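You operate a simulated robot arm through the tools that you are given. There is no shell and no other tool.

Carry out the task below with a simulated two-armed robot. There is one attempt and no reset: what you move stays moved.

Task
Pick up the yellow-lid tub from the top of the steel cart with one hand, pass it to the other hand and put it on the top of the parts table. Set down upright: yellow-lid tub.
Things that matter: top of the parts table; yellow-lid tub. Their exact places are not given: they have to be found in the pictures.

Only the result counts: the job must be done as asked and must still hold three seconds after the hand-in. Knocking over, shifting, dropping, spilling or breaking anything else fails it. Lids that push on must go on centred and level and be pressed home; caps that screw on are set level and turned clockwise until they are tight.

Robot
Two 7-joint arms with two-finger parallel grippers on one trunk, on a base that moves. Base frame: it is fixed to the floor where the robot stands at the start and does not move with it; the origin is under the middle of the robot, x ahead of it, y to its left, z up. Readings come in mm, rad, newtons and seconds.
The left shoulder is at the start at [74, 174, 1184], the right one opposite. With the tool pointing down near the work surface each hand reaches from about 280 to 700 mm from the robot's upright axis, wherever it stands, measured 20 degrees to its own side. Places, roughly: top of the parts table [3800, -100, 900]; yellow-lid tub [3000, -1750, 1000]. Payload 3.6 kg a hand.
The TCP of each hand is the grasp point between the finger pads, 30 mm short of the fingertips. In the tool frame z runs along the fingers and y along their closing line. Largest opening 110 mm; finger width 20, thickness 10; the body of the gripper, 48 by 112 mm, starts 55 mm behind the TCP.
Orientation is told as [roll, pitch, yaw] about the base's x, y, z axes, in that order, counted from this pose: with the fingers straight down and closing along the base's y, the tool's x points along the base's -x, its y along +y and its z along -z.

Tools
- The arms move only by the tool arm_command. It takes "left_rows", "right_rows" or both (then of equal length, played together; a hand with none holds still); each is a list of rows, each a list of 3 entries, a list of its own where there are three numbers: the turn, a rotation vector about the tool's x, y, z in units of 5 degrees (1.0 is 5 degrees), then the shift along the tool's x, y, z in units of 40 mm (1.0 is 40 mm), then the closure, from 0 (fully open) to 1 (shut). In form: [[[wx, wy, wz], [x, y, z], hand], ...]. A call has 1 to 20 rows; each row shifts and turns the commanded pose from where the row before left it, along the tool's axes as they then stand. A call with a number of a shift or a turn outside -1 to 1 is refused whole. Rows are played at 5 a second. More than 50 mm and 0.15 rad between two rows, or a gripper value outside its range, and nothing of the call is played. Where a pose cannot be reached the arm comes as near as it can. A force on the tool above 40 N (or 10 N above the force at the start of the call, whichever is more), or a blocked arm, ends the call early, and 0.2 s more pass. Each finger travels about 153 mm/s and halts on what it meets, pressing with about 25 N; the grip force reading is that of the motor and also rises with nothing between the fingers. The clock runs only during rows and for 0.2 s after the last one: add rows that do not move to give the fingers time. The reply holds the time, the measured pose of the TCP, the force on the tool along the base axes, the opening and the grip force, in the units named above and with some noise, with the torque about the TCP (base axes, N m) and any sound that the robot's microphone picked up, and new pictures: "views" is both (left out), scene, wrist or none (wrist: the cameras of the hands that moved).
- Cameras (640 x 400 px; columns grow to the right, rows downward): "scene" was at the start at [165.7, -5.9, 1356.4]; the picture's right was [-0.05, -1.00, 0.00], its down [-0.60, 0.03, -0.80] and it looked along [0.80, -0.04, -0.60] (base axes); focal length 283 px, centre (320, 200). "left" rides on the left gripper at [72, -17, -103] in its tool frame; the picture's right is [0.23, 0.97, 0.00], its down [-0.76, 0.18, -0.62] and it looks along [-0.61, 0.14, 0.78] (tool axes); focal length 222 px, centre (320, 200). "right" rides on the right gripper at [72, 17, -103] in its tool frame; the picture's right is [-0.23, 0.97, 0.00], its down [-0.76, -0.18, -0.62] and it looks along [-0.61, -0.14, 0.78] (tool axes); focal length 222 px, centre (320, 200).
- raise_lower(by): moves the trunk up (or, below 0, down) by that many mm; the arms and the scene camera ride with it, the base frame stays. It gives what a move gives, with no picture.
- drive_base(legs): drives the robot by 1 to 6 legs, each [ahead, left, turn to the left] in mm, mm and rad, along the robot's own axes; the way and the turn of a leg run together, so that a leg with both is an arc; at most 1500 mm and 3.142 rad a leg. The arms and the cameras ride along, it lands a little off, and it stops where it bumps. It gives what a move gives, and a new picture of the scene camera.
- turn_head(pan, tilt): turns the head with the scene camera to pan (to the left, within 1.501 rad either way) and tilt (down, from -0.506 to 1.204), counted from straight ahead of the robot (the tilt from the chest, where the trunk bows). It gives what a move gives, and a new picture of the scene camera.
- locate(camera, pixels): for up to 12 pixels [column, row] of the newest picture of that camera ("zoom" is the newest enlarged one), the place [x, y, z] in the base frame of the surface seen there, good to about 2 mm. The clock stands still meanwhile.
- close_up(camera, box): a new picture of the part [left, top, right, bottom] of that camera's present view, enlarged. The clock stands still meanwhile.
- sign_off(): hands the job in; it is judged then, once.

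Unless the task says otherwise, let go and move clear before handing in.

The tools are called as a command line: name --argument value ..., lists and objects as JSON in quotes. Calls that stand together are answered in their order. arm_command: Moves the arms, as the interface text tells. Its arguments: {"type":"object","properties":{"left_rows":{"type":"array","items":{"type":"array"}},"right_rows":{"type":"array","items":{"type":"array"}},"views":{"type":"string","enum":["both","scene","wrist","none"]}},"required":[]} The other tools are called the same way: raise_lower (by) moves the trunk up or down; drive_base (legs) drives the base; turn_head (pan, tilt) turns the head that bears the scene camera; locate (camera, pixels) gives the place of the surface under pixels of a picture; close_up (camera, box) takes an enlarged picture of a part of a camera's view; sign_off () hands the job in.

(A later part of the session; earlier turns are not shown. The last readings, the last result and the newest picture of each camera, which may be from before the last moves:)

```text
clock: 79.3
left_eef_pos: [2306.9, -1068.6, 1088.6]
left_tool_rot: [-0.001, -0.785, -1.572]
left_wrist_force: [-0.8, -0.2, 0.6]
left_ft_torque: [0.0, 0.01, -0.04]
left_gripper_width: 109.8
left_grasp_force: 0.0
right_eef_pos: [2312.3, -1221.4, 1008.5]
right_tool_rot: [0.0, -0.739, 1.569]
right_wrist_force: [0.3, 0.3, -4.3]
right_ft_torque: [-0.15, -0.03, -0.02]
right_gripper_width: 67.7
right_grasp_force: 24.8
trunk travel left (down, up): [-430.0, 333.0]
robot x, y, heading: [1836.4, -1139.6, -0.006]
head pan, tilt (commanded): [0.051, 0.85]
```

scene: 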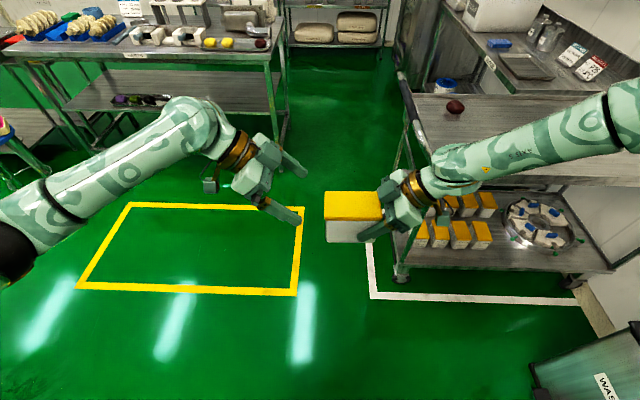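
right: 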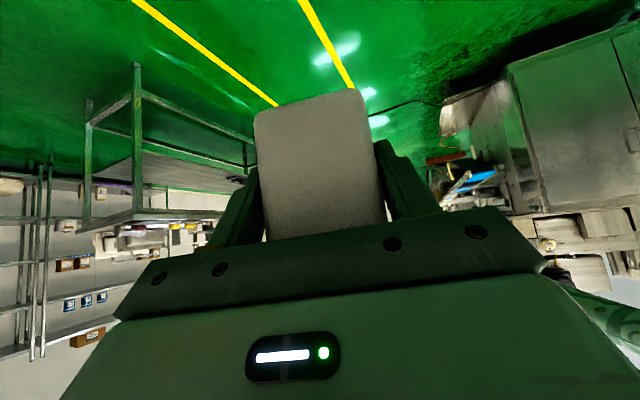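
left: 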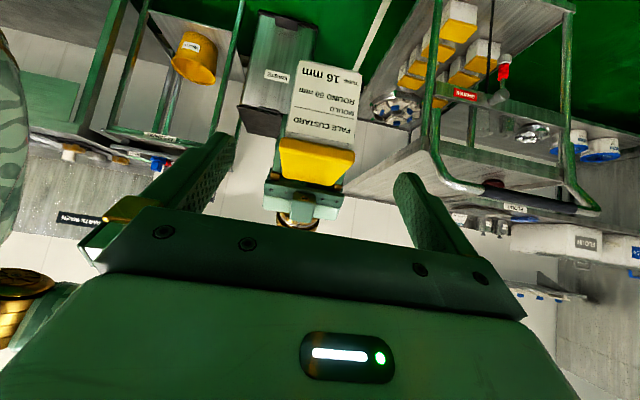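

The left camera shows the tub's labelled end (285–355, 60–185) centred between the fingers. I'll confirm its edges from this view.

locate --camera "left" --pixels '[[282, 145], [353, 157], [318, 160], [300, 65], [360, 75], [285, 130], [354, 143], [322, 110], [290, 175], [340, 182]]'

```text
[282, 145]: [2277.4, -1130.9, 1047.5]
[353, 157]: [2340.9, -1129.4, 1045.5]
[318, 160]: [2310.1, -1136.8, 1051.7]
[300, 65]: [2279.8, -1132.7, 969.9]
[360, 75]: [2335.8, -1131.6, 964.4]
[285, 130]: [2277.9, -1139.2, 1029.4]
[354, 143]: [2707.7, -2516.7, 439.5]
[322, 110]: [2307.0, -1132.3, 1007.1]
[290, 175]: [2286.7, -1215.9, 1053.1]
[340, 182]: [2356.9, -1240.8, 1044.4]
```

The tub's end is at y≈-1130, centred on x≈2309. I'll advance the left hand along its approach line most of the way and check.

arm_command --left_rows '[[[0, 0, 0], [0, 0.02, 0.55], 0], [[0, 0, 0], [0, 0.02, 0.55], 0], [[0, 0, 0], [0, 0.01, 0.55], 0], [[0, 0, 0], [0, 0, 0.55], 0], [[0, 0, 0], [0, 0, 0], 0]]' --views "both"

```text
clock: 80.5
left_eef_pos: [2309.9, -1130.1, 1025.3]
left_tool_rot: [0.0, -0.785, -1.572]
left_wrist_force: [0.7, 0.0, 0.1]
left_ft_torque: [0.0, 0.01, -0.02]
left_gripper_width: 109.9
left_grasp_force: 0.1
right_eef_pos: [2312.7, -1222.1, 1006.5]
right_tool_rot: [0.0, -0.739, 1.568]
right_wrist_force: [0.5, -0.2, -3.7]
right_ft_torque: [-0.16, -0.02, 0.04]
right_gripper_width: 67.5
right_grasp_force: 24.7
trunk travel left (down, up): [-430.0, 333.0]
robot x, y, heading: [1836.2, -1143.9, -0.005]
head pan, tilt (commanded): [0.051, 0.85]
```

scene: 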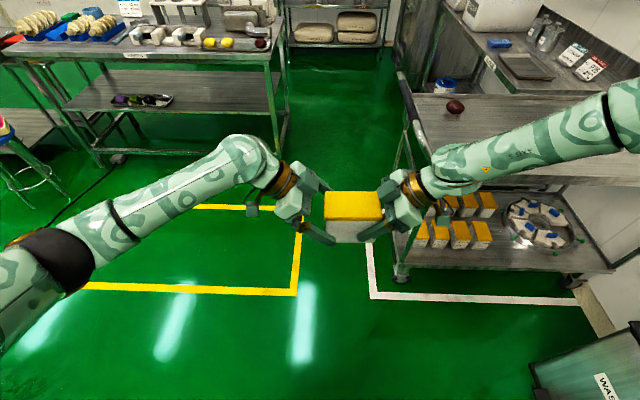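
left: 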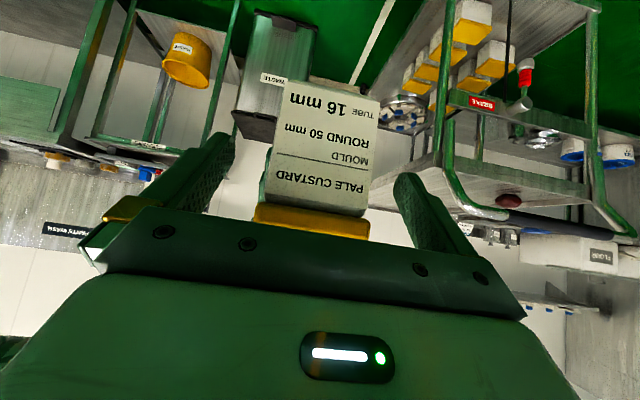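

The tub's end sits centred between the left fingers with no contact yet. I'll go the last 29 mm along the approach line.

arm_command --left_rows '[[[0, 0, 0], [0, -0.01, 0.36], 0], [[0, 0, 0], [0, -0.01, 0.36], 0], [[0, 0, 0], [0, 0, 0], 0]]' --views "both"

close_up --camera "scene" --box '[260, 140, 440, 270]'

```text
clock: 81.3
left_eef_pos: [2306.5, -1150.2, 1007.4]
left_tool_rot: [0.001, -0.786, -1.571]
left_wrist_force: [-0.3, 0.1, 0.8]
left_ft_torque: [0.01, -0.01, 0.0]
left_gripper_width: 110.2
left_grasp_force: 0.0
right_eef_pos: [2312.3, -1220.2, 1007.6]
right_tool_rot: [-0.001, -0.741, 1.569]
right_wrist_force: [1.1, 0.3, -4.0]
right_ft_torque: [-0.14, 0.0, 0.01]
right_gripper_width: 67.5
right_grasp_force: 25.2
trunk travel left (down, up): [-430.0, 333.0]
robot x, y, heading: [1837.9, -1139.2, -0.005]
head pan, tilt (commanded): [0.051, 0.85]
```

scene: 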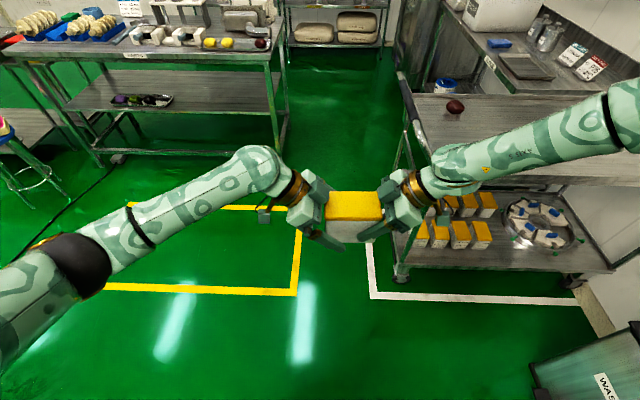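
left: 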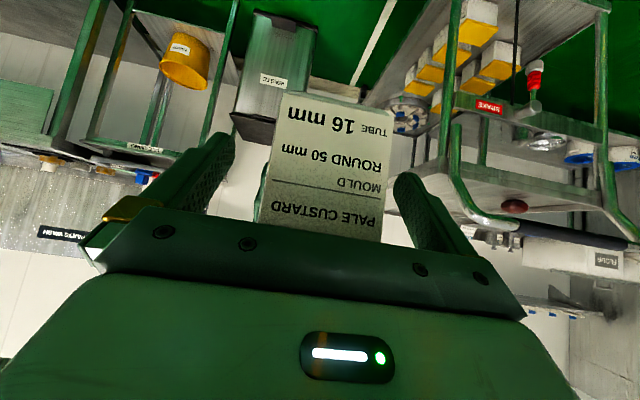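

```text
3.08 times, centred on (350, 205) of scene
```

zoom: 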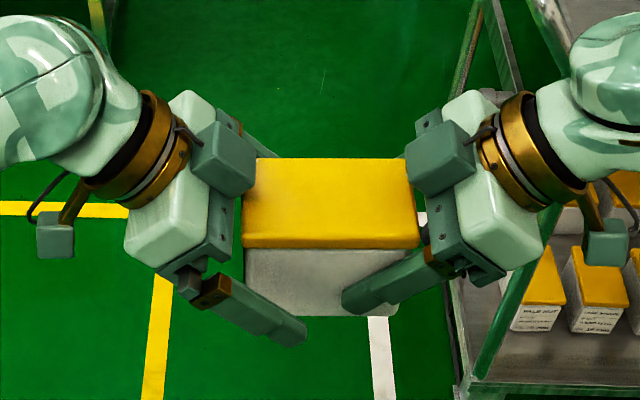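

Both hands are aligned on the tub without touching each other. I'll close the left hand slowly while watching the forces.

arm_command --left_rows '[[[0, 0, 0], [0, 0, 0], 0.2], [[0, 0, 0], [0, 0, 0], 0.3], [[0, 0, 0], [0, 0, 0], 0.35], [[0, 0, 0], [0, 0, 0], 0.35]]' --views "wrist"

```text
clock: 82.3
left_eef_pos: [2308.5, -1149.5, 1006.5]
left_tool_rot: [0.002, -0.786, -1.57]
left_wrist_force: [-0.7, -0.4, 0.5]
left_ft_torque: [0.02, -0.01, -0.05]
left_gripper_width: 71.7
left_grasp_force: 0.1
right_eef_pos: [2312.1, -1222.8, 1007.9]
right_tool_rot: [0.0, -0.738, 1.571]
right_wrist_force: [0.3, 0.0, -4.3]
right_ft_torque: [-0.12, -0.01, 0.03]
right_gripper_width: 67.7
right_grasp_force: 24.9
trunk travel left (down, up): [-430.0, 333.0]
robot x, y, heading: [1839.3, -1143.3, -0.004]
head pan, tilt (commanded): [0.051, 0.85]
```

left: 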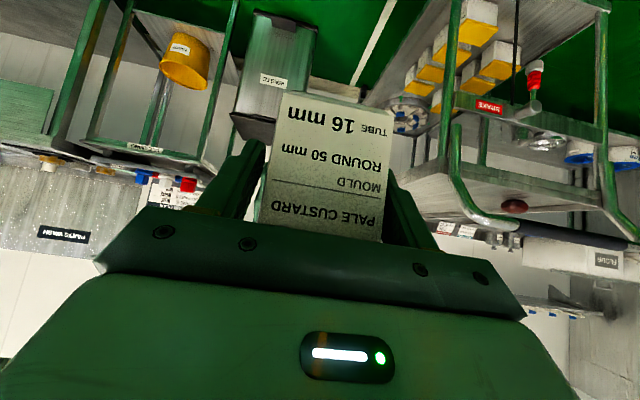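

At 71.7 mm of opening there is still no contact and the gaps look even. I'll close the left hand fully.

arm_command --left_rows '[[[0, 0, 0], [0, 0, 0], 0.4], [[0, 0, 0], [0, 0, 0], 0.5], [[0, 0, 0], [0, 0, 0], 0.8], [[0, 0, 0], [0, 0, 0], 1], [[0, 0, 0], [0, 0, 0], 1], [[0, 0, 0], [0, 0, 0], 1]]' --views "both"

```text
clock: 83.8
left_eef_pos: [2307.9, -1149.1, 1005.7]
left_tool_rot: [0.001, -0.785, -1.569]
left_wrist_force: [14.4, 2.0, 0.4]
left_ft_torque: [-0.13, 0.3, 0.28]
left_gripper_width: 67.6
left_grasp_force: 25.0
right_eef_pos: [2311.5, -1221.2, 1007.5]
right_tool_rot: [0.003, -0.739, 1.569]
right_wrist_force: [-12.9, -3.6, 0.9]
right_ft_torque: [0.28, -0.29, 0.69]
right_gripper_width: 67.8
right_grasp_force: 24.7
trunk travel left (down, up): [-430.0, 333.0]
robot x, y, heading: [1841.0, -1140.3, -0.005]
head pan, tilt (commanded): [0.051, 0.85]
```

scene: 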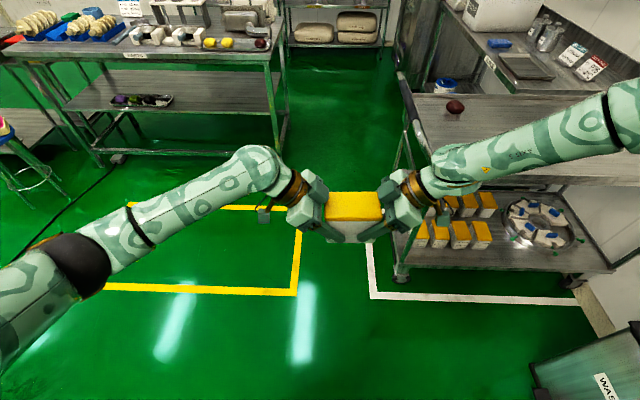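
left: 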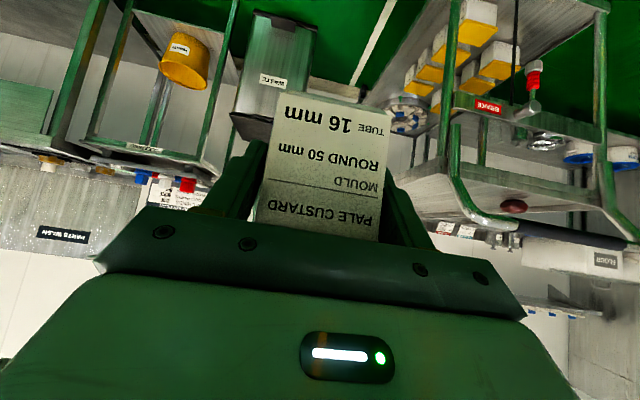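

Both hands now grip the tub, with about 14 N of sideways strain between them. I'll ease the left hand slightly toward +x to relax it before opening the right.

arm_command --left_rows '[[[0, 0, 0], [0, 0.03, 0], 1], [[0, 0, 0], [0, 0, 0], 1]]' --views "none"

```text
clock: 84.3
left_eef_pos: [2308.6, -1149.7, 1005.2]
left_tool_rot: [-0.001, -0.785, -1.572]
left_wrist_force: [5.5, 8.2, 0.7]
left_ft_torque: [-0.38, -0.25, -0.09]
left_gripper_width: 67.6
left_grasp_force: 24.9
right_eef_pos: [2313.8, -1221.8, 1007.4]
right_tool_rot: [0.0, -0.739, 1.568]
right_wrist_force: [-6.2, -7.6, -2.0]
right_ft_torque: [0.36, 0.21, 0.61]
right_gripper_width: 67.8
right_grasp_force: 25.0
trunk travel left (down, up): [-430.0, 333.0]
robot x, y, heading: [1838.1, -1140.6, -0.003]
head pan, tilt (commanded): [0.051, 0.85]
```

The strain has dropped to about 6–8 N, so I'll now open the right hand and hold the left still.

arm_command --right_rows '[[[0, 0, 0], [0, 0, 0], 0.35], [[0, 0, 0], [0, 0, 0], 0.2], [[0, 0, 0], [0, 0, 0], 0], [[0, 0, 0], [0, 0, 0], 0], [[0, 0, 0], [0, 0, 0], 0]]' --views "both"

```text
clock: 85.5
left_eef_pos: [2308.9, -1150.5, 1006.8]
left_tool_rot: [0.0, -0.784, -1.572]
left_wrist_force: [0.1, -0.2, -0.3]
left_ft_torque: [0.14, -0.02, 0.0]
left_gripper_width: 67.6
left_grasp_force: 24.6
right_eef_pos: [2313.6, -1221.7, 1008.3]
right_tool_rot: [0.0, -0.74, 1.569]
right_wrist_force: [-0.7, -0.5, -0.1]
right_ft_torque: [0.01, 0.01, 0.01]
right_gripper_width: 110.0
right_grasp_force: 0.1
trunk travel left (down, up): [-430.0, 333.0]
robot x, y, heading: [1834.7, -1138.6, -0.004]
head pan, tilt (commanded): [0.051, 0.85]
```

scene: 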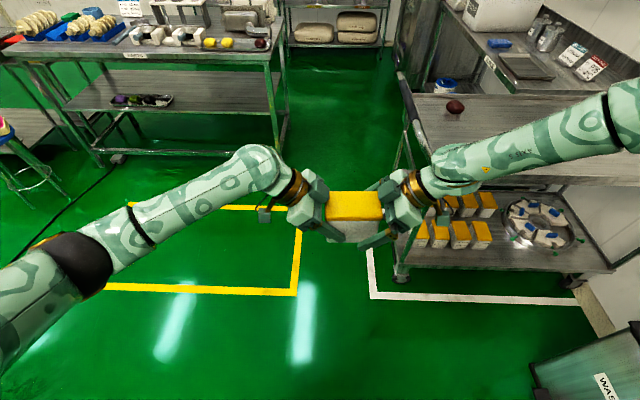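
right: 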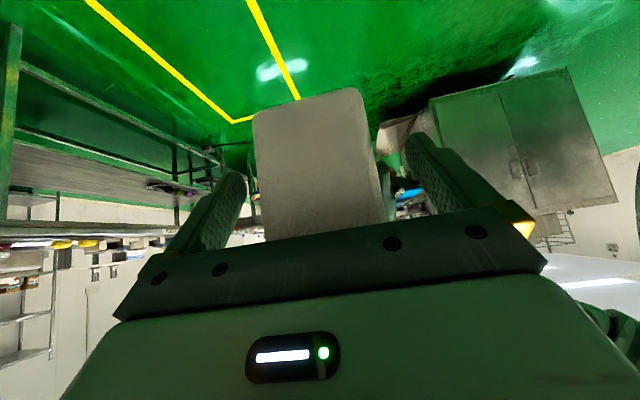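

The right hand is open at 110 mm and the left holds with 24.6 N. I'll draw the right hand back along its approach line and watch the left's load.

arm_command --right_rows '[[[0, 0, 0], [0, 0, -0.4], 0], [[0, 0, 0], [0, 0, -0.4], 0], [[0, 0, 0], [0, 0, 0], 0]]' --views "scene"

```text
clock: 86.3
left_eef_pos: [2308.5, -1150.3, 1006.6]
left_tool_rot: [0.001, -0.786, -1.572]
left_wrist_force: [0.1, -0.2, -0.6]
left_ft_torque: [0.2, 0.03, -0.01]
left_gripper_width: 67.7
left_grasp_force: 24.9
right_eef_pos: [2318.7, -1236.1, 1027.6]
right_tool_rot: [0.003, -0.749, 1.568]
right_wrist_force: [0.5, -0.3, 0.6]
right_ft_torque: [0.02, 0.01, 0.02]
right_gripper_width: 110.1
right_grasp_force: 0.2
right hand out of reach, approached as far as the arm can: row 2
trunk travel left (down, up): [-430.0, 333.0]
robot x, y, heading: [1836.7, -1141.4, -0.002]
head pan, tilt (commanded): [0.051, 0.85]
```

scene: 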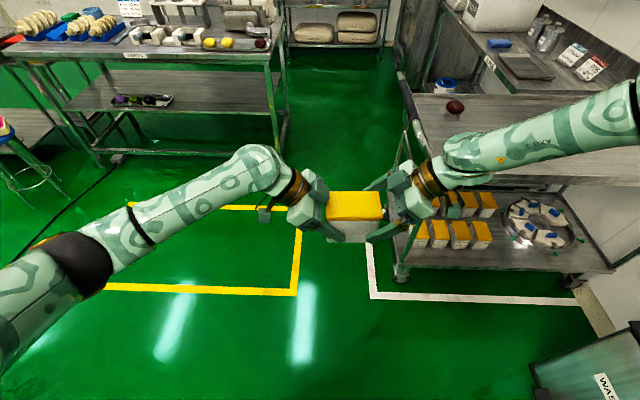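

The right hand backed off only part way before a reach limit. I'll take it straight out toward -y instead, which was reachable before.

arm_command --right_rows '[[[0, 0, 0], [0.573, 0.04, -0.362], 0], [[0, 0, 0], [0.573, 0.04, -0.362], 0], [[0, 0, 0], [0.573, 0.04, -0.362], 0], [[0, 0, 0], [0, 0, 0], 0]]' --views "both"

```text
clock: 87.3
left_eef_pos: [2308.9, -1150.0, 1007.0]
left_tool_rot: [0.0, -0.785, -1.571]
left_wrist_force: [-0.5, 0.3, -0.6]
left_ft_torque: [0.15, 0.02, 0.0]
left_gripper_width: 67.5
left_grasp_force: 24.3
right_eef_pos: [2341.1, -1298.4, 995.1]
right_tool_rot: [0.002, -0.747, 1.568]
right_wrist_force: [-0.2, 0.2, -0.8]
right_ft_torque: [0.0, -0.03, 0.0]
right_gripper_width: 110.2
right_grasp_force: 0.1
right hand out of reach, approached as far as the arm can: row 1, 2, 3
trunk travel left (down, up): [-430.0, 333.0]
robot x, y, heading: [1837.5, -1142.2, -0.007]
head pan, tilt (commanded): [0.051, 0.85]
```

scene: 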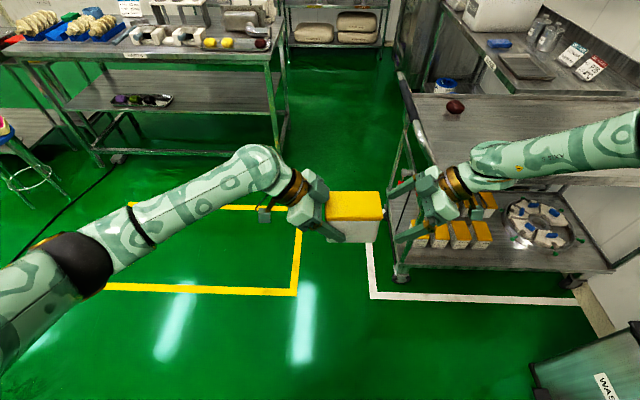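
right: 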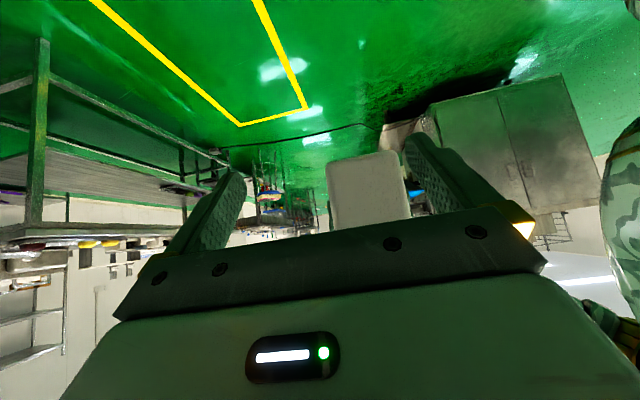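

The right hand is now clear of the tub at [2341, -1298, 995]. I'll check that the tub sits level and square in the left hand.

close_up --camera "scene" --box '[260, 140, 440, 270]'

```text
3.08 times, centred on (350, 205) of scene
```

zoom: 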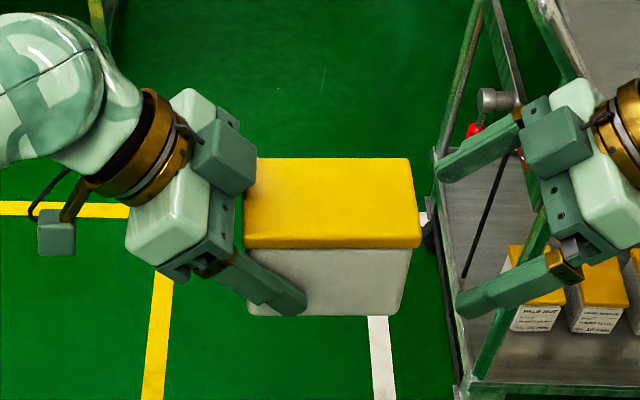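

locate --camera "zoom" --pixels '[[262, 162], [405, 163], [250, 232], [414, 232], [330, 200], [400, 260], [395, 308], [320, 308], [300, 165], [380, 165], [300, 235], [380, 235]]'

```text
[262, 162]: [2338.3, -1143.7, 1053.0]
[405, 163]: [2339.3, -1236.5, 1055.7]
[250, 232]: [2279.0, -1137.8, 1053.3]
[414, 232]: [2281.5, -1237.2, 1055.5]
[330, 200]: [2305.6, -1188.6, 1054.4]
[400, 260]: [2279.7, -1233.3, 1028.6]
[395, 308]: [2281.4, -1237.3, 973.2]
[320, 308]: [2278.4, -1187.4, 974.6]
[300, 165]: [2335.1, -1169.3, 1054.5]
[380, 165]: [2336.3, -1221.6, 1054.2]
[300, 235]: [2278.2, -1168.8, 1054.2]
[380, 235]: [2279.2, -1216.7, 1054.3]
```

The tub is level to within about 1°, with its top at z≈1054 along its length. Now I'll move the left hand out and turn it toward facing forward with the tub, while the right hand moves away and turns back.

arm_command --left_rows '[[[0, 0, 0], [0.66, 0, -0.66], 1], [[0, 0, 0], [0.66, 0, -0.66], 1], [[0, 0, 0], [0.66, 0, -0.66], 1], [[0, 0, 0], [0.66, 0, -0.66], 1], [[-0.707, 0, -0.707], [0, 0, 0], 1], [[-0.707, 0, -0.707], [0, 0, 0], 1], [[-0.707, 0, -0.707], [0, 0, 0], 1], [[-0.707, 0, -0.707], [0, 0, 0], 1], [[-0.707, 0, -0.707], [0, 0, 0], 1], [[-0.707, 0, -0.707], [0, 0, 0], 1], [[-0.707, 0, -0.707], [0, 0, 0], 1], [[-0.707, 0, -0.707], [0, 0, 0], 1], [[0, 0, 0], [0, 0, 0], 1]]' --right_rows '[[[0, 0, 0], [0.367, -0.25, -0.34], 0], [[0, 0, 0], [0.367, -0.25, -0.34], 0], [[0, 0, 0], [0.367, -0.25, -0.34], 0], [[0, 0, 0], [0.367, -0.25, -0.34], 0], [[0.679, 0, 0.734], [0, 0, 0], 0], [[0.679, 0, 0.734], [0, 0, 0], 0], [[0.679, 0, 0.734], [0, 0, 0], 0], [[0.679, 0, 0.734], [0, 0, 0], 0], [[0.679, 0, 0.734], [0, 0, 0], 0], [[0.679, 0, 0.734], [0, 0, 0], 0], [[0.679, 0, 0.734], [0, 0, 0], 0], [[0.679, 0, 0.734], [0, 0, 0], 0], [[0, 0, 0], [0, 0, 0], 0]]' --views "scene"

```text
clock: 90.2
left_eef_pos: [2311.3, -1001.7, 1006.9]
left_tool_rot: [0.0, -0.787, -0.872]
left_wrist_force: [0.2, -0.6, -0.6]
left_ft_torque: [0.09, 0.11, 0.02]
left_gripper_width: 67.5
left_grasp_force: 25.3
right_eef_pos: [2384.6, -1378.3, 992.8]
right_tool_rot: [-0.007, -0.742, 0.873]
right_wrist_force: [0.3, -0.1, 0.9]
right_ft_torque: [-0.02, -0.01, 0.0]
right_gripper_width: 110.1
right_grasp_force: 0.0
right hand out of reach, approached as far as the arm can: row 10
trunk travel left (down, up): [-430.0, 333.0]
robot x, y, heading: [1837.3, -1139.0, -0.004]
head pan, tilt (commanded): [0.051, 0.85]
```

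scene: 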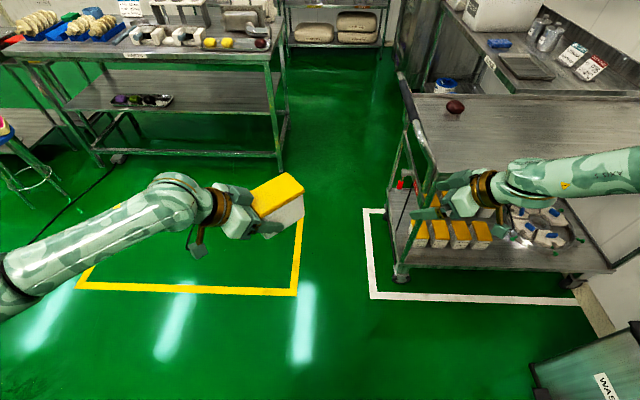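

Both turns went well, with left yaw -0.87 and right yaw 0.87. I'll complete them to zero.

arm_command --left_rows '[[[-0.707, 0, -0.707], [0, 0, 0], 1], [[-0.707, 0, -0.707], [0, 0, 0], 1], [[-0.707, 0, -0.707], [0, 0, 0], 1], [[-0.707, 0, -0.707], [0, 0, 0], 1], [[-0.707, 0, -0.707], [0, 0, 0], 1], [[-0.707, 0, -0.707], [0, 0, 0], 1], [[-0.707, 0, -0.707], [0, 0, 0], 1], [[-0.707, 0, -0.707], [0, 0, 0], 1], [[-0.707, 0, -0.707], [0, 0, 0], 1], [[-0.707, 0, -0.707], [0, 0, 0], 1], [[0, 0, 0], [0, 0, 0], 1]]' --right_rows '[[[0.679, 0, 0.734], [0, -0.2, 0], 0], [[0.679, 0, 0.734], [0, -0.2, 0], 0], [[0.679, 0, 0.734], [-0.2, 0, 0.2], 0], [[0.679, 0, 0.734], [-0.2, 0, 0.2], 0], [[0.679, 0, 0.734], [-0.2, 0, 0.2], 0], [[0.679, 0, 0.734], [-0.2, 0, 0.2], 0], [[0.679, 0, 0.734], [-0.2, 0, 0.2], 0], [[0.679, 0, 0.734], [-0.2, 0, 0.2], 0], [[0.679, 0, 0.734], [-0.2, 0, 0.2], 0], [[0.679, 0, 0.734], [-0.2, 0, 0.2], 0], [[0, 0, 0], [0, 0, 0], 0]]' --views "both"

```text
clock: 92.5
left_eef_pos: [2309.5, -999.6, 1006.9]
left_tool_rot: [-0.001, -0.785, -0.002]
left_wrist_force: [0.3, 0.2, 0.0]
left_ft_torque: [0.01, 0.16, 0.0]
left_gripper_width: 67.6
left_grasp_force: 24.3
right_eef_pos: [2476.8, -1354.6, 990.5]
right_tool_rot: [-0.01, -0.749, 0.003]
right_wrist_force: [-1.2, 0.5, 0.4]
right_ft_torque: [0.0, -0.02, -0.03]
right_gripper_width: 109.9
right_grasp_force: 0.1
trunk travel left (down, up): [-430.0, 333.0]
robot x, y, heading: [1836.7, -1141.7, -0.005]
head pan, tilt (commanded): [0.051, 0.85]
```

scene: 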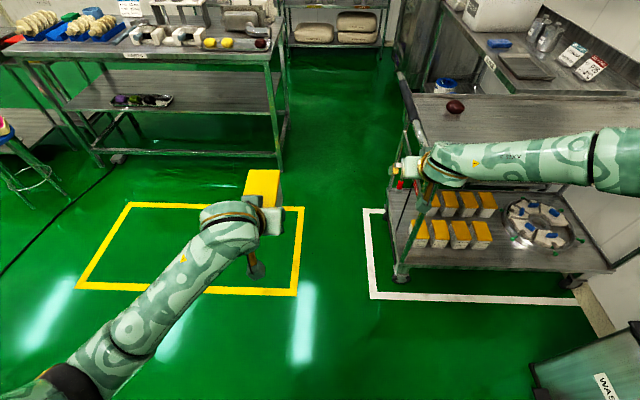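
right: 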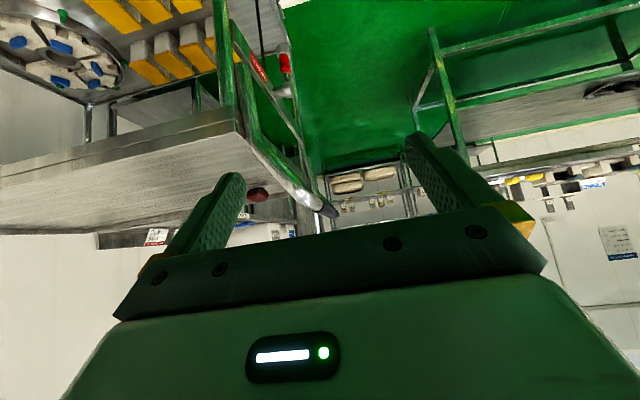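
left: 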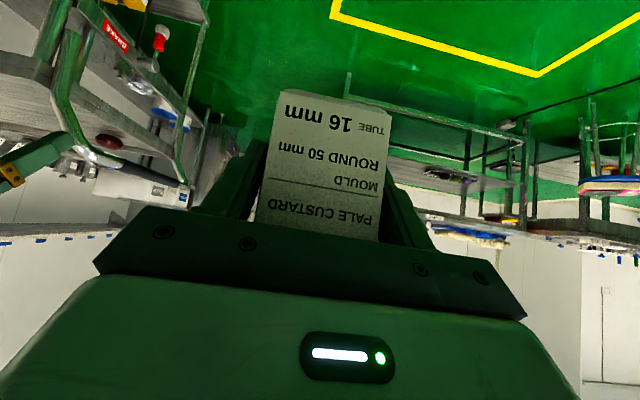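

The left hand now faces forward with the tub, and the right hand is back at zero yaw but near the cart handle's line. I'll raise the right hand and survey the table for a free spot.

arm_command --right_rows '[[[0, 0, 0], [-0.62, 0, -0.66], 0], [[0, 0, 0], [-0.62, 0, -0.66], 0], [[0, 0, 0], [-0.62, 0, -0.66], 0], [[0, 0, 0], [-0.62, 0, -0.66], 0], [[0, 0, 0], [-0.62, 0, -0.66], 0], [[0, 0, 0], [0, 0, 0], 0]]' --views "none"

turn_head --pan 0.5 --tilt 0.5

```text
clock: 94.0
left_eef_pos: [2309.5, -1001.0, 1006.4]
left_tool_rot: [0.0, -0.785, -0.004]
left_wrist_force: [0.7, 0.7, 0.7]
left_ft_torque: [-0.02, 0.16, 0.0]
left_gripper_width: 67.8
left_grasp_force: 25.4
right_eef_pos: [2482.6, -1352.5, 1171.6]
right_tool_rot: [-0.011, -0.746, 0.003]
right_wrist_force: [0.3, 0.5, -0.6]
right_ft_torque: [0.0, 0.02, -0.01]
right_gripper_width: 110.0
right_grasp_force: 0.0
trunk travel left (down, up): [-430.0, 333.0]
robot x, y, heading: [1831.9, -1144.8, -0.007]
head pan, tilt (commanded): [0.051, 0.85]
```

```text
clock: 94.8
left_eef_pos: [2308.9, -1001.9, 1006.4]
left_tool_rot: [-0.001, -0.785, -0.003]
left_wrist_force: [-0.3, -0.4, 0.0]
left_ft_torque: [-0.01, 0.12, -0.01]
left_gripper_width: 67.6
left_grasp_force: 24.9
right_eef_pos: [2480.7, -1353.2, 1170.6]
right_tool_rot: [-0.009, -0.746, 0.003]
right_wrist_force: [-0.4, 0.4, -1.0]
right_ft_torque: [0.0, 0.04, -0.01]
right_gripper_width: 109.9
right_grasp_force: 0.1
trunk travel left (down, up): [-430.0, 333.0]
robot x, y, heading: [1838.7, -1142.7, -0.003]
head pan, tilt (commanded): [0.499, 0.499]
```

scene: 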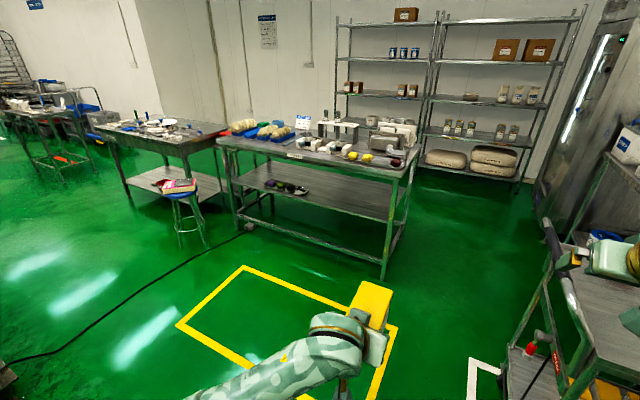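

close_up --camera "scene" --box '[205, 95, 435, 240]'

locate --camera "scene" --pixels '[[218, 141], [388, 175], [402, 172], [180, 265], [110, 310], [242, 232], [20, 362], [200, 240], [310, 160], [340, 168], [383, 275], [237, 228]]'

```text
2.76 times, centred on (320, 168) of scene
```

zoom: 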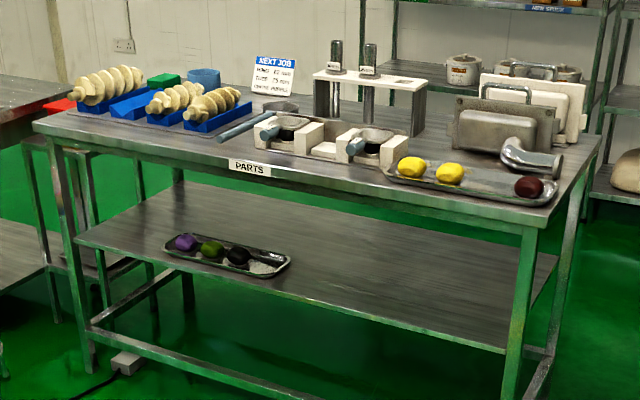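

```text
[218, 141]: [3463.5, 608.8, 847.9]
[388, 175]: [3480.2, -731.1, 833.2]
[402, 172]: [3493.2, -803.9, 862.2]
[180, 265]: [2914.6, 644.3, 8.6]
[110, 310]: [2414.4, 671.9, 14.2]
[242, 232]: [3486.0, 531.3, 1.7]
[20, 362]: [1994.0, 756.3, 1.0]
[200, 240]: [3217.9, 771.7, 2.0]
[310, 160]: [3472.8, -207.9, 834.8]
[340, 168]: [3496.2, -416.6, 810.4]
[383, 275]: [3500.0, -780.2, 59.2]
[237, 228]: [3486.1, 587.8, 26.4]
```

The table top spans roughly x 3470 onwards and y from -800 to 610, with things along its middle and right. I'll locate a grid of points on the enlarged view to find open surface.

close_up --camera "scene" --box '[210, 105, 330, 175]'

close_up --camera "scene" --box '[300, 105, 430, 185]'

```text
5.33 times, centred on (270, 140) of scene
```

zoom: 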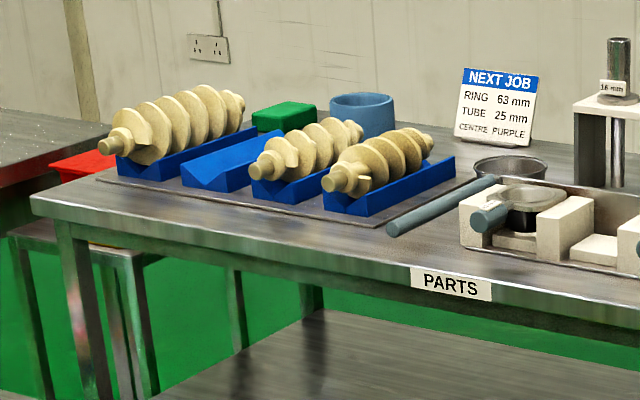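

```text
4.92 times, centred on (365, 145) of scene
```

zoom: 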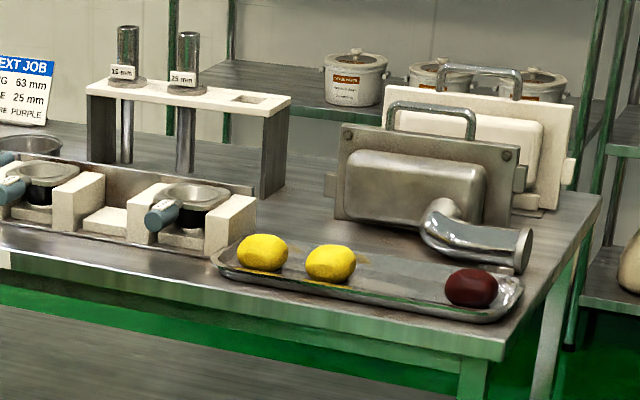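

Two candidate spots show: the front strip left of the PARTS label, and the gap between the rack and the pan. I'll measure both.

locate --camera "zoom" --pixels '[[310, 165], [300, 215], [330, 220], [265, 195], [335, 190], [280, 235], [230, 195], [215, 265], [490, 318], [500, 350], [560, 210], [310, 190]]'

close_up --camera "scene" --box '[210, 105, 330, 175]'

locate --camera "zoom" --pixels '[[35, 198], [120, 205], [97, 178], [240, 235], [375, 225], [300, 250], [410, 265], [390, 232], [500, 180], [460, 240], [440, 200], [600, 285]]'

```text
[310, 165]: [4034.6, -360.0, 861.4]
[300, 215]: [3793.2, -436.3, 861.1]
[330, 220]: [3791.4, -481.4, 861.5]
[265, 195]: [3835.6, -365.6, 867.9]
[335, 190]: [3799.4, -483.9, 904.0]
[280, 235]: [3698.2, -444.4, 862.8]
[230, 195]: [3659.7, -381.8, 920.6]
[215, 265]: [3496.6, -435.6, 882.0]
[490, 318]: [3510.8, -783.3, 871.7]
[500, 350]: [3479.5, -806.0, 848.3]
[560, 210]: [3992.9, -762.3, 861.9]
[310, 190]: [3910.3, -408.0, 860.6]
```

```text
5.33 times, centred on (270, 140) of scene
```

zoom: 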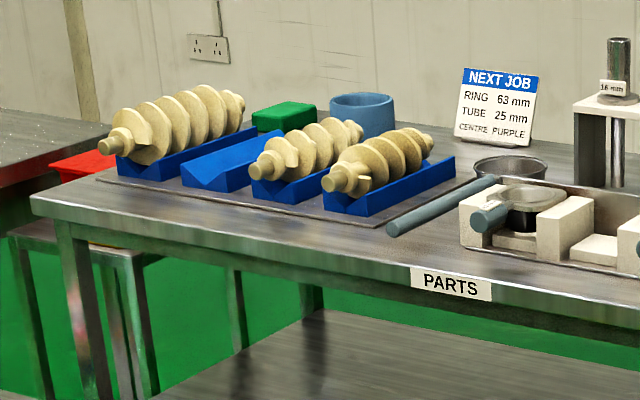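

```text
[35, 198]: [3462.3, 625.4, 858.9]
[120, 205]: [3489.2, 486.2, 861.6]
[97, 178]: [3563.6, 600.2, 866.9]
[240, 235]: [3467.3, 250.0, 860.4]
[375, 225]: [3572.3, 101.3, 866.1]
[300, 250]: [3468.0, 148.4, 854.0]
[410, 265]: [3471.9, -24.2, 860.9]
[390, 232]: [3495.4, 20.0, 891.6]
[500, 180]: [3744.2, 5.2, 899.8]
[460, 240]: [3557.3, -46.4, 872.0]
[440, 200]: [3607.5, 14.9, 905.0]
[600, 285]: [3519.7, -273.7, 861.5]
```

The table top is at z≈861 with its front edge at x≈3462. The best free area is the front strip x 3465–3565, y 60–600, in front of the mat, which suits the tub laid along y. I'll turn the left hand back to yaw -90° for that, and untilt and retract the right hand.

arm_command --left_rows '[[[0.707, 0, 0.707], [0, 0, 0], 1], [[0.707, 0, 0.707], [0, 0, 0], 1], [[0.707, 0, 0.707], [0, 0, 0], 1], [[0.707, 0, 0.707], [0, 0, 0], 1], [[0.707, 0, 0.707], [0, 0, 0], 1], [[0.707, 0, 0.707], [0, 0, 0], 1], [[0.707, 0, 0.707], [0, 0, 0], 1], [[0.707, 0, 0.707], [0, 0, 0], 1], [[0.707, 0, 0.707], [0, 0, 0], 1], [[0.707, 0, 0.707], [0, 0, 0], 1], [[0.707, 0, 0.707], [0, 0, 0], 1], [[0.707, 0, 0.707], [0, 0, 0], 1], [[0.707, 0, 0.707], [0, 0, 0], 1], [[0.707, 0, 0.707], [0, 0, 0], 1], [[0.707, 0, 0.707], [0, 0, 0], 1], [[0.707, 0, 0.707], [0, 0, 0], 1], [[0.707, 0, 0.707], [0, 0, 0], 1], [[0.707, 0, 0.707], [0, 0, 0], 1]]' --right_rows '[[[0, 1, 0], [0, 0, 0], 0], [[0, 1, 0], [0, 0, 0], 0], [[0, 1, 0], [0, 0, 0], 0], [[0, 1, 0], [0, 0, 0], 0], [[0, 1, 0], [0, 0, 0], 0], [[0, 1, 0], [0, 0, 0], 0], [[0, 1, 0], [0, 0, 0], 0], [[0, 1, 0], [0, 0, 0], 0], [[0, 0.55, 0], [0, 0, 0], 0], [[0, 0, 0], [0.84, 0, -0.19], 0], [[0, 0, 0], [0.84, 0, -0.19], 0], [[0, 0, 0], [0.84, 0, -0.19], 0], [[0, 0, 0], [0.84, 0, -0.19], 0], [[0, 0, 0], [0.84, 0, -0.19], 0], [[0, 0, 0], [0.84, 0, -0.19], 0], [[0, 0, 0], [0.84, 0, -0.19], 0], [[0, 0, 0], [0.84, 0, -0.19], 0], [[0, 0, 0], [0, 0, 0], 0]]' --views "scene"

```text
clock: 98.7
left_eef_pos: [2310.0, -1000.2, 1006.9]
left_tool_rot: [-0.001, -0.786, -1.571]
left_wrist_force: [0.2, -0.1, 0.9]
left_ft_torque: [0.13, 0.02, 0.01]
left_gripper_width: 67.5
left_grasp_force: 25.0
right_eef_pos: [2205.6, -1352.8, 1172.4]
right_tool_rot: [-0.006, -0.217, -0.003]
right_wrist_force: [0.3, -0.5, -0.8]
right_ft_torque: [-0.04, 0.0, 0.01]
right_gripper_width: 109.9
right_grasp_force: 0.1
right hand out of reach, approached as far as the arm can: row 7, 8
trunk travel left (down, up): [-430.0, 333.0]
robot x, y, heading: [1834.3, -1141.6, -0.006]
head pan, tilt (commanded): [0.499, 0.499]
```

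scene: 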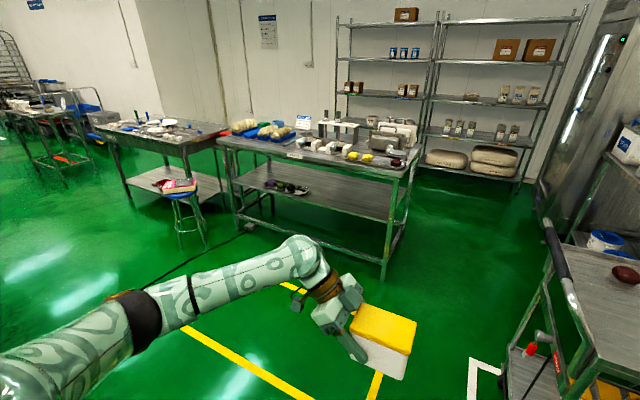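

The tub is again lengthwise across in the left hand, and the right hand is tucked back. I'll drive ahead and left toward the front of the table's free strip, stopping well short of it.

drive_base --legs '[[780, 300, 0], [20, 840, 0]]'

turn_head --pan 0.25 --tilt 0.55

```text
clock: 107.1
left_eef_pos: [3126.0, 118.6, 1007.4]
left_tool_rot: [-0.001, -0.785, -1.594]
left_wrist_force: [-0.2, -0.1, -0.7]
left_ft_torque: [0.11, 0.01, 0.02]
left_gripper_width: 67.6
left_grasp_force: 25.3
right_eef_pos: [3013.9, -231.1, 1172.6]
right_tool_rot: [-0.008, -0.22, -0.023]
right_wrist_force: [-0.4, -0.6, 0.2]
right_ft_torque: [-0.02, 0.01, 0.02]
right_gripper_width: 110.1
right_grasp_force: 0.1
trunk travel left (down, up): [-430.0, 333.0]
robot x, y, heading: [2646.7, -12.0, -0.025]
head pan, tilt (commanded): [0.499, 0.499]
```

scene: 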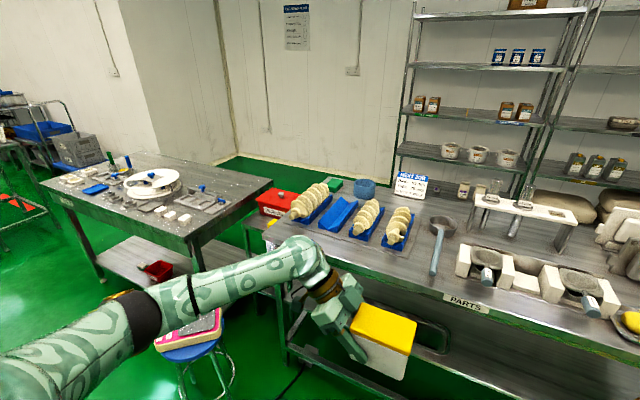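

```text
clock: 107.9
left_eef_pos: [3126.7, 117.7, 1006.0]
left_tool_rot: [-0.001, -0.786, -1.593]
left_wrist_force: [0.4, 0.6, 0.5]
left_ft_torque: [0.14, 0.03, 0.0]
left_gripper_width: 67.7
left_grasp_force: 25.2
right_eef_pos: [3013.2, -231.3, 1171.0]
right_tool_rot: [-0.006, -0.219, -0.024]
right_wrist_force: [0.6, 0.0, -0.3]
right_ft_torque: [0.03, 0.03, 0.0]
right_gripper_width: 110.2
right_grasp_force: 0.1
trunk travel left (down, up): [-430.0, 333.0]
robot x, y, heading: [2648.9, -12.3, -0.025]
head pan, tilt (commanded): [0.25, 0.55]
```

scene: 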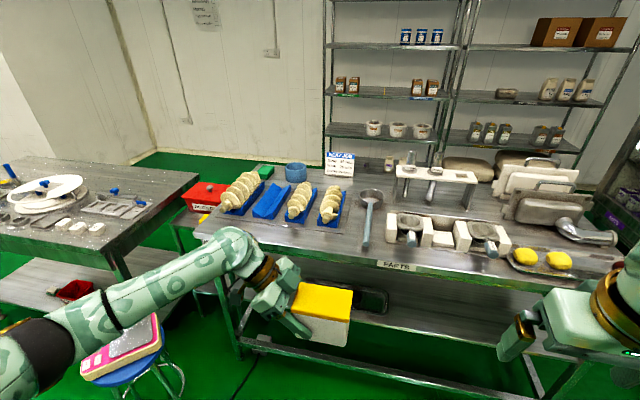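

From here the table is well seen: the mat with the screws (215–345, 175–235), the ladle at (368,220) and the moulds at (390–500, 215–255). I'll zoom in and measure the free strip.

close_up --camera "scene" --box '[190, 150, 400, 275]'

```text
3.05 times, centred on (295, 212) of scene
```

zoom: 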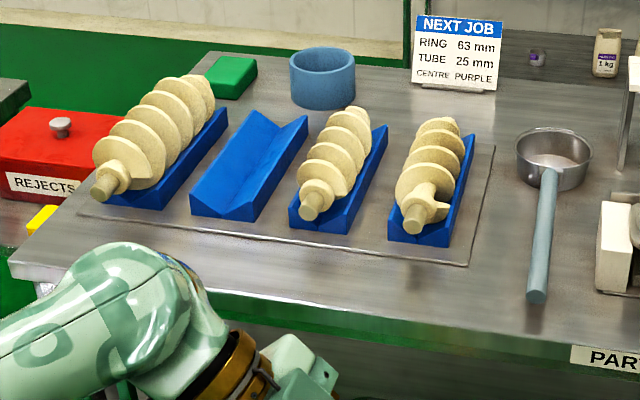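

locate --camera "zoom" --pixels '[[80, 212], [470, 262], [490, 150], [300, 242], [300, 305], [500, 335], [540, 300], [412, 230], [310, 215], [105, 190], [430, 246], [130, 262]]'

locate --camera "zoom" --pixels '[[500, 240], [530, 200], [545, 190], [520, 160], [370, 100], [430, 100], [330, 105], [455, 120], [515, 110], [600, 280], [600, 200], [225, 212]]'

```text
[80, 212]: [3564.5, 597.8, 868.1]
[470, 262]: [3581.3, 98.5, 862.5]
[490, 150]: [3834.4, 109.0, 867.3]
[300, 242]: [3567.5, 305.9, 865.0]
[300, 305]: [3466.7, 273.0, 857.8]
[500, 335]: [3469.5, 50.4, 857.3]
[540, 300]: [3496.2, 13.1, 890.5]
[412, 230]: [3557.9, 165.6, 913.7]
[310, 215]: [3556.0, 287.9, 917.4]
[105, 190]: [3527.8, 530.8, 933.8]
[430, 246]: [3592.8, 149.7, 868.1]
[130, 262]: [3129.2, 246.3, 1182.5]
```

```text
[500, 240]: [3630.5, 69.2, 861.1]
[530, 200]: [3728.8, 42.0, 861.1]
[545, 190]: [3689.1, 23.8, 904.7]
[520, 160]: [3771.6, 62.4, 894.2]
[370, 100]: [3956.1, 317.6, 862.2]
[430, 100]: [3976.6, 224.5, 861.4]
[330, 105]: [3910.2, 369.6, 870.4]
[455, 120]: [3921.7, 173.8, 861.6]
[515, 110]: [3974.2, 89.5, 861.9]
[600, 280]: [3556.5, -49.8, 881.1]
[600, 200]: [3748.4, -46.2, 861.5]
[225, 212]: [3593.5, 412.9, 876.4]
```

The screw tips reach forward to x≈3556 at y≈165 and y≈288, so the tub fits in the strip centred on x≈3504, y≈181, with the hand at y≈215 between those tips. I'll raise the trunk a little for clearance, correct the heading and move closer.

raise_lower --by 50

drive_base --legs '[[280, 85, 0.025]]'

turn_head --pan 0.3 --tilt 0.8

```text
clock: 108.8
left_eef_pos: [3127.3, 117.9, 1056.5]
left_tool_rot: [-0.002, -0.787, -1.591]
left_wrist_force: [0.1, -0.1, -3.9]
left_ft_torque: [0.18, 0.0, -0.01]
left_gripper_width: 67.5
left_grasp_force: 25.3
right_eef_pos: [3014.4, -231.2, 1220.8]
right_tool_rot: [-0.007, -0.221, -0.023]
right_wrist_force: [0.6, -0.3, 0.6]
right_ft_torque: [-0.04, 0.03, -0.01]
right_gripper_width: 110.1
right_grasp_force: 0.1
trunk travel left (down, up): [-480.0, 283.0]
robot x, y, heading: [2644.3, -11.3, -0.025]
head pan, tilt (commanded): [0.25, 0.55]
```

```text
clock: 110.8
left_eef_pos: [3401.3, 212.1, 1055.6]
left_tool_rot: [0.001, -0.787, -1.569]
left_wrist_force: [-0.3, 0.1, -3.9]
left_ft_torque: [0.11, 0.01, 0.01]
left_gripper_width: 67.6
left_grasp_force: 25.1
right_eef_pos: [3298.1, -139.8, 1221.8]
right_tool_rot: [-0.007, -0.218, 0.0]
right_wrist_force: [-0.2, 0.4, -0.7]
right_ft_torque: [0.01, 0.01, 0.02]
right_gripper_width: 110.0
right_grasp_force: 0.0
trunk travel left (down, up): [-480.0, 283.0]
robot x, y, heading: [2929.3, 72.4, 0.0]
head pan, tilt (commanded): [0.25, 0.55]
```

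scene: 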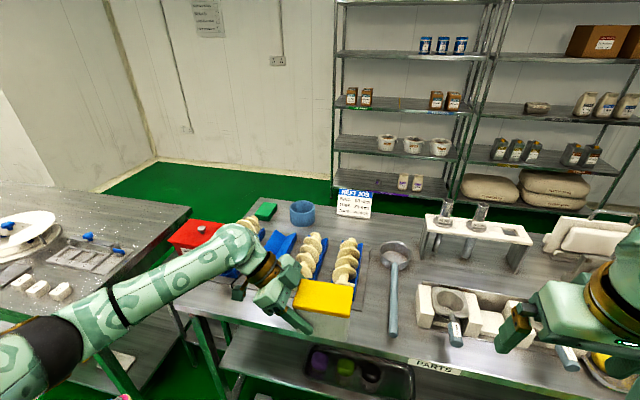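

```text
clock: 111.6
left_eef_pos: [3402.3, 212.4, 1058.3]
left_tool_rot: [0.0, -0.785, -1.568]
left_wrist_force: [-0.9, -0.2, -4.8]
left_ft_torque: [0.15, -0.01, 0.04]
left_gripper_width: 67.6
left_grasp_force: 25.4
right_eef_pos: [3297.9, -139.6, 1220.9]
right_tool_rot: [-0.006, -0.22, 0.001]
right_wrist_force: [0.1, -0.4, 0.4]
right_ft_torque: [-0.03, 0.05, 0.01]
right_gripper_width: 110.0
right_grasp_force: 0.1
trunk travel left (down, up): [-480.0, 283.0]
robot x, y, heading: [2926.8, 67.6, 0.001]
head pan, tilt (commanded): [0.3, 0.799]
```

scene: 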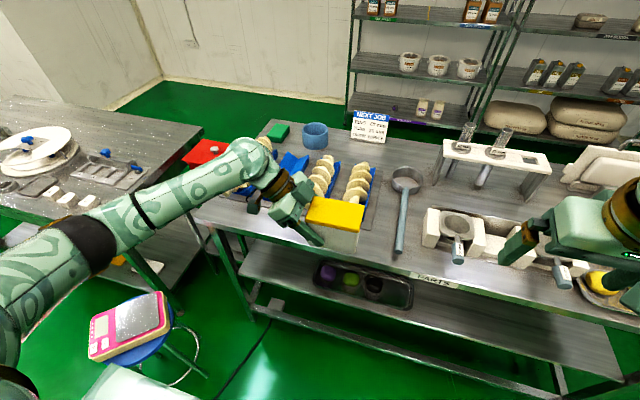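

The left hand is at [3402, 212, 1057] with the tub ahead of the table edge. I'll zoom in on the strip and screw tips to re-measure from this nearer view.

close_up --camera "scene" --box '[200, 130, 420, 270]'

```text
2.86 times, centred on (310, 200) of scene
```

zoom: 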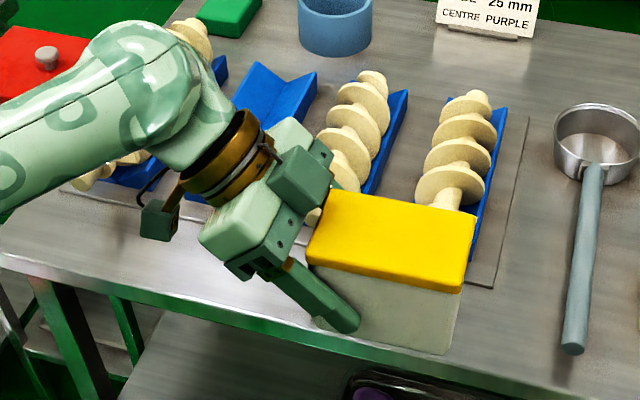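

locate --camera "zoom" --pixels '[[335, 198], [470, 218], [458, 285], [312, 258], [390, 240], [492, 285], [574, 345], [500, 365], [150, 285], [450, 195], [345, 185], [520, 330]]'

```text
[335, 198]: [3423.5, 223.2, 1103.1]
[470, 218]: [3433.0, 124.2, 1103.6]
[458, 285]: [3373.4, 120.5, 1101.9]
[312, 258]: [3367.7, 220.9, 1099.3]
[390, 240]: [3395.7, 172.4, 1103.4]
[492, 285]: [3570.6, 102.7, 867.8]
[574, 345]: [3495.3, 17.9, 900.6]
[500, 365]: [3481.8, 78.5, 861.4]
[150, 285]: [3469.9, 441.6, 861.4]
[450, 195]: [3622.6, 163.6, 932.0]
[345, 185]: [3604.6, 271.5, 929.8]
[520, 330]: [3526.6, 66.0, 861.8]
```

The tub is level and aligned along y. I'll drive the last stretch ahead and then trim with the arm.

drive_base --legs '[[98, 2, 0]]'

turn_head --pan 0.25 --tilt 0.95

```text
clock: 112.7
left_eef_pos: [3502.1, 212.8, 1055.5]
left_tool_rot: [-0.002, -0.786, -1.569]
left_wrist_force: [0.3, -0.3, -4.1]
left_ft_torque: [0.15, 0.04, 0.01]
left_gripper_width: 67.6
left_grasp_force: 25.4
right_eef_pos: [3398.6, -137.9, 1222.5]
right_tool_rot: [-0.006, -0.218, 0.002]
right_wrist_force: [-0.2, 0.1, -0.5]
right_ft_torque: [0.03, 0.01, 0.01]
right_gripper_width: 110.2
right_grasp_force: 0.1
trunk travel left (down, up): [-480.0, 283.0]
robot x, y, heading: [3029.6, 73.0, -0.004]
head pan, tilt (commanded): [0.3, 0.799]
```

scene: 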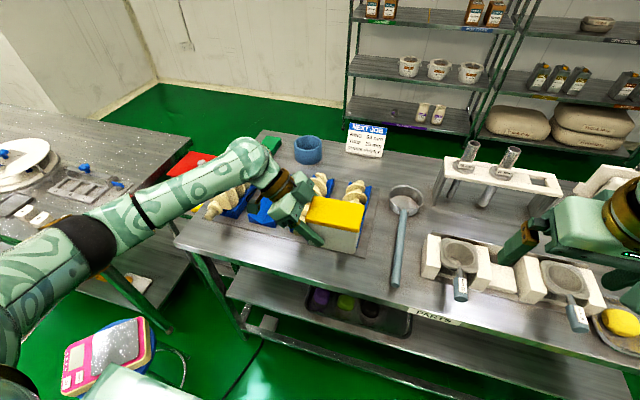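

```text
clock: 113.4
left_eef_pos: [3501.5, 214.1, 1057.8]
left_tool_rot: [0.001, -0.784, -1.567]
left_wrist_force: [0.1, -0.4, -3.5]
left_ft_torque: [0.14, -0.02, 0.04]
left_gripper_width: 67.4
left_grasp_force: 24.9
right_eef_pos: [3398.3, -137.5, 1221.3]
right_tool_rot: [-0.007, -0.221, 0.001]
right_wrist_force: [-0.4, -1.4, 0.2]
right_ft_torque: [0.02, 0.02, -0.02]
right_gripper_width: 109.9
right_grasp_force: 0.0
trunk travel left (down, up): [-480.0, 283.0]
robot x, y, heading: [3029.6, 71.6, 0.005]
head pan, tilt (commanded): [0.25, 0.949]
```

scene: 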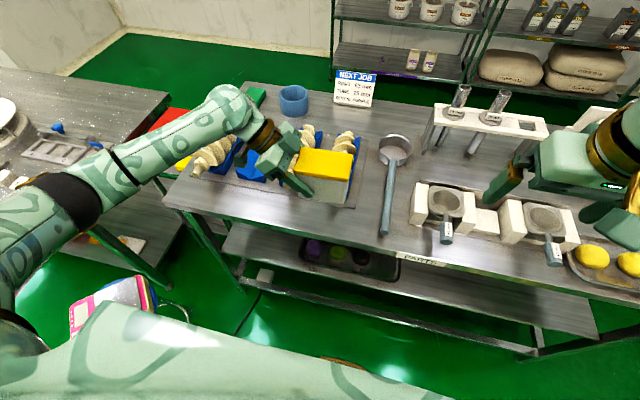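

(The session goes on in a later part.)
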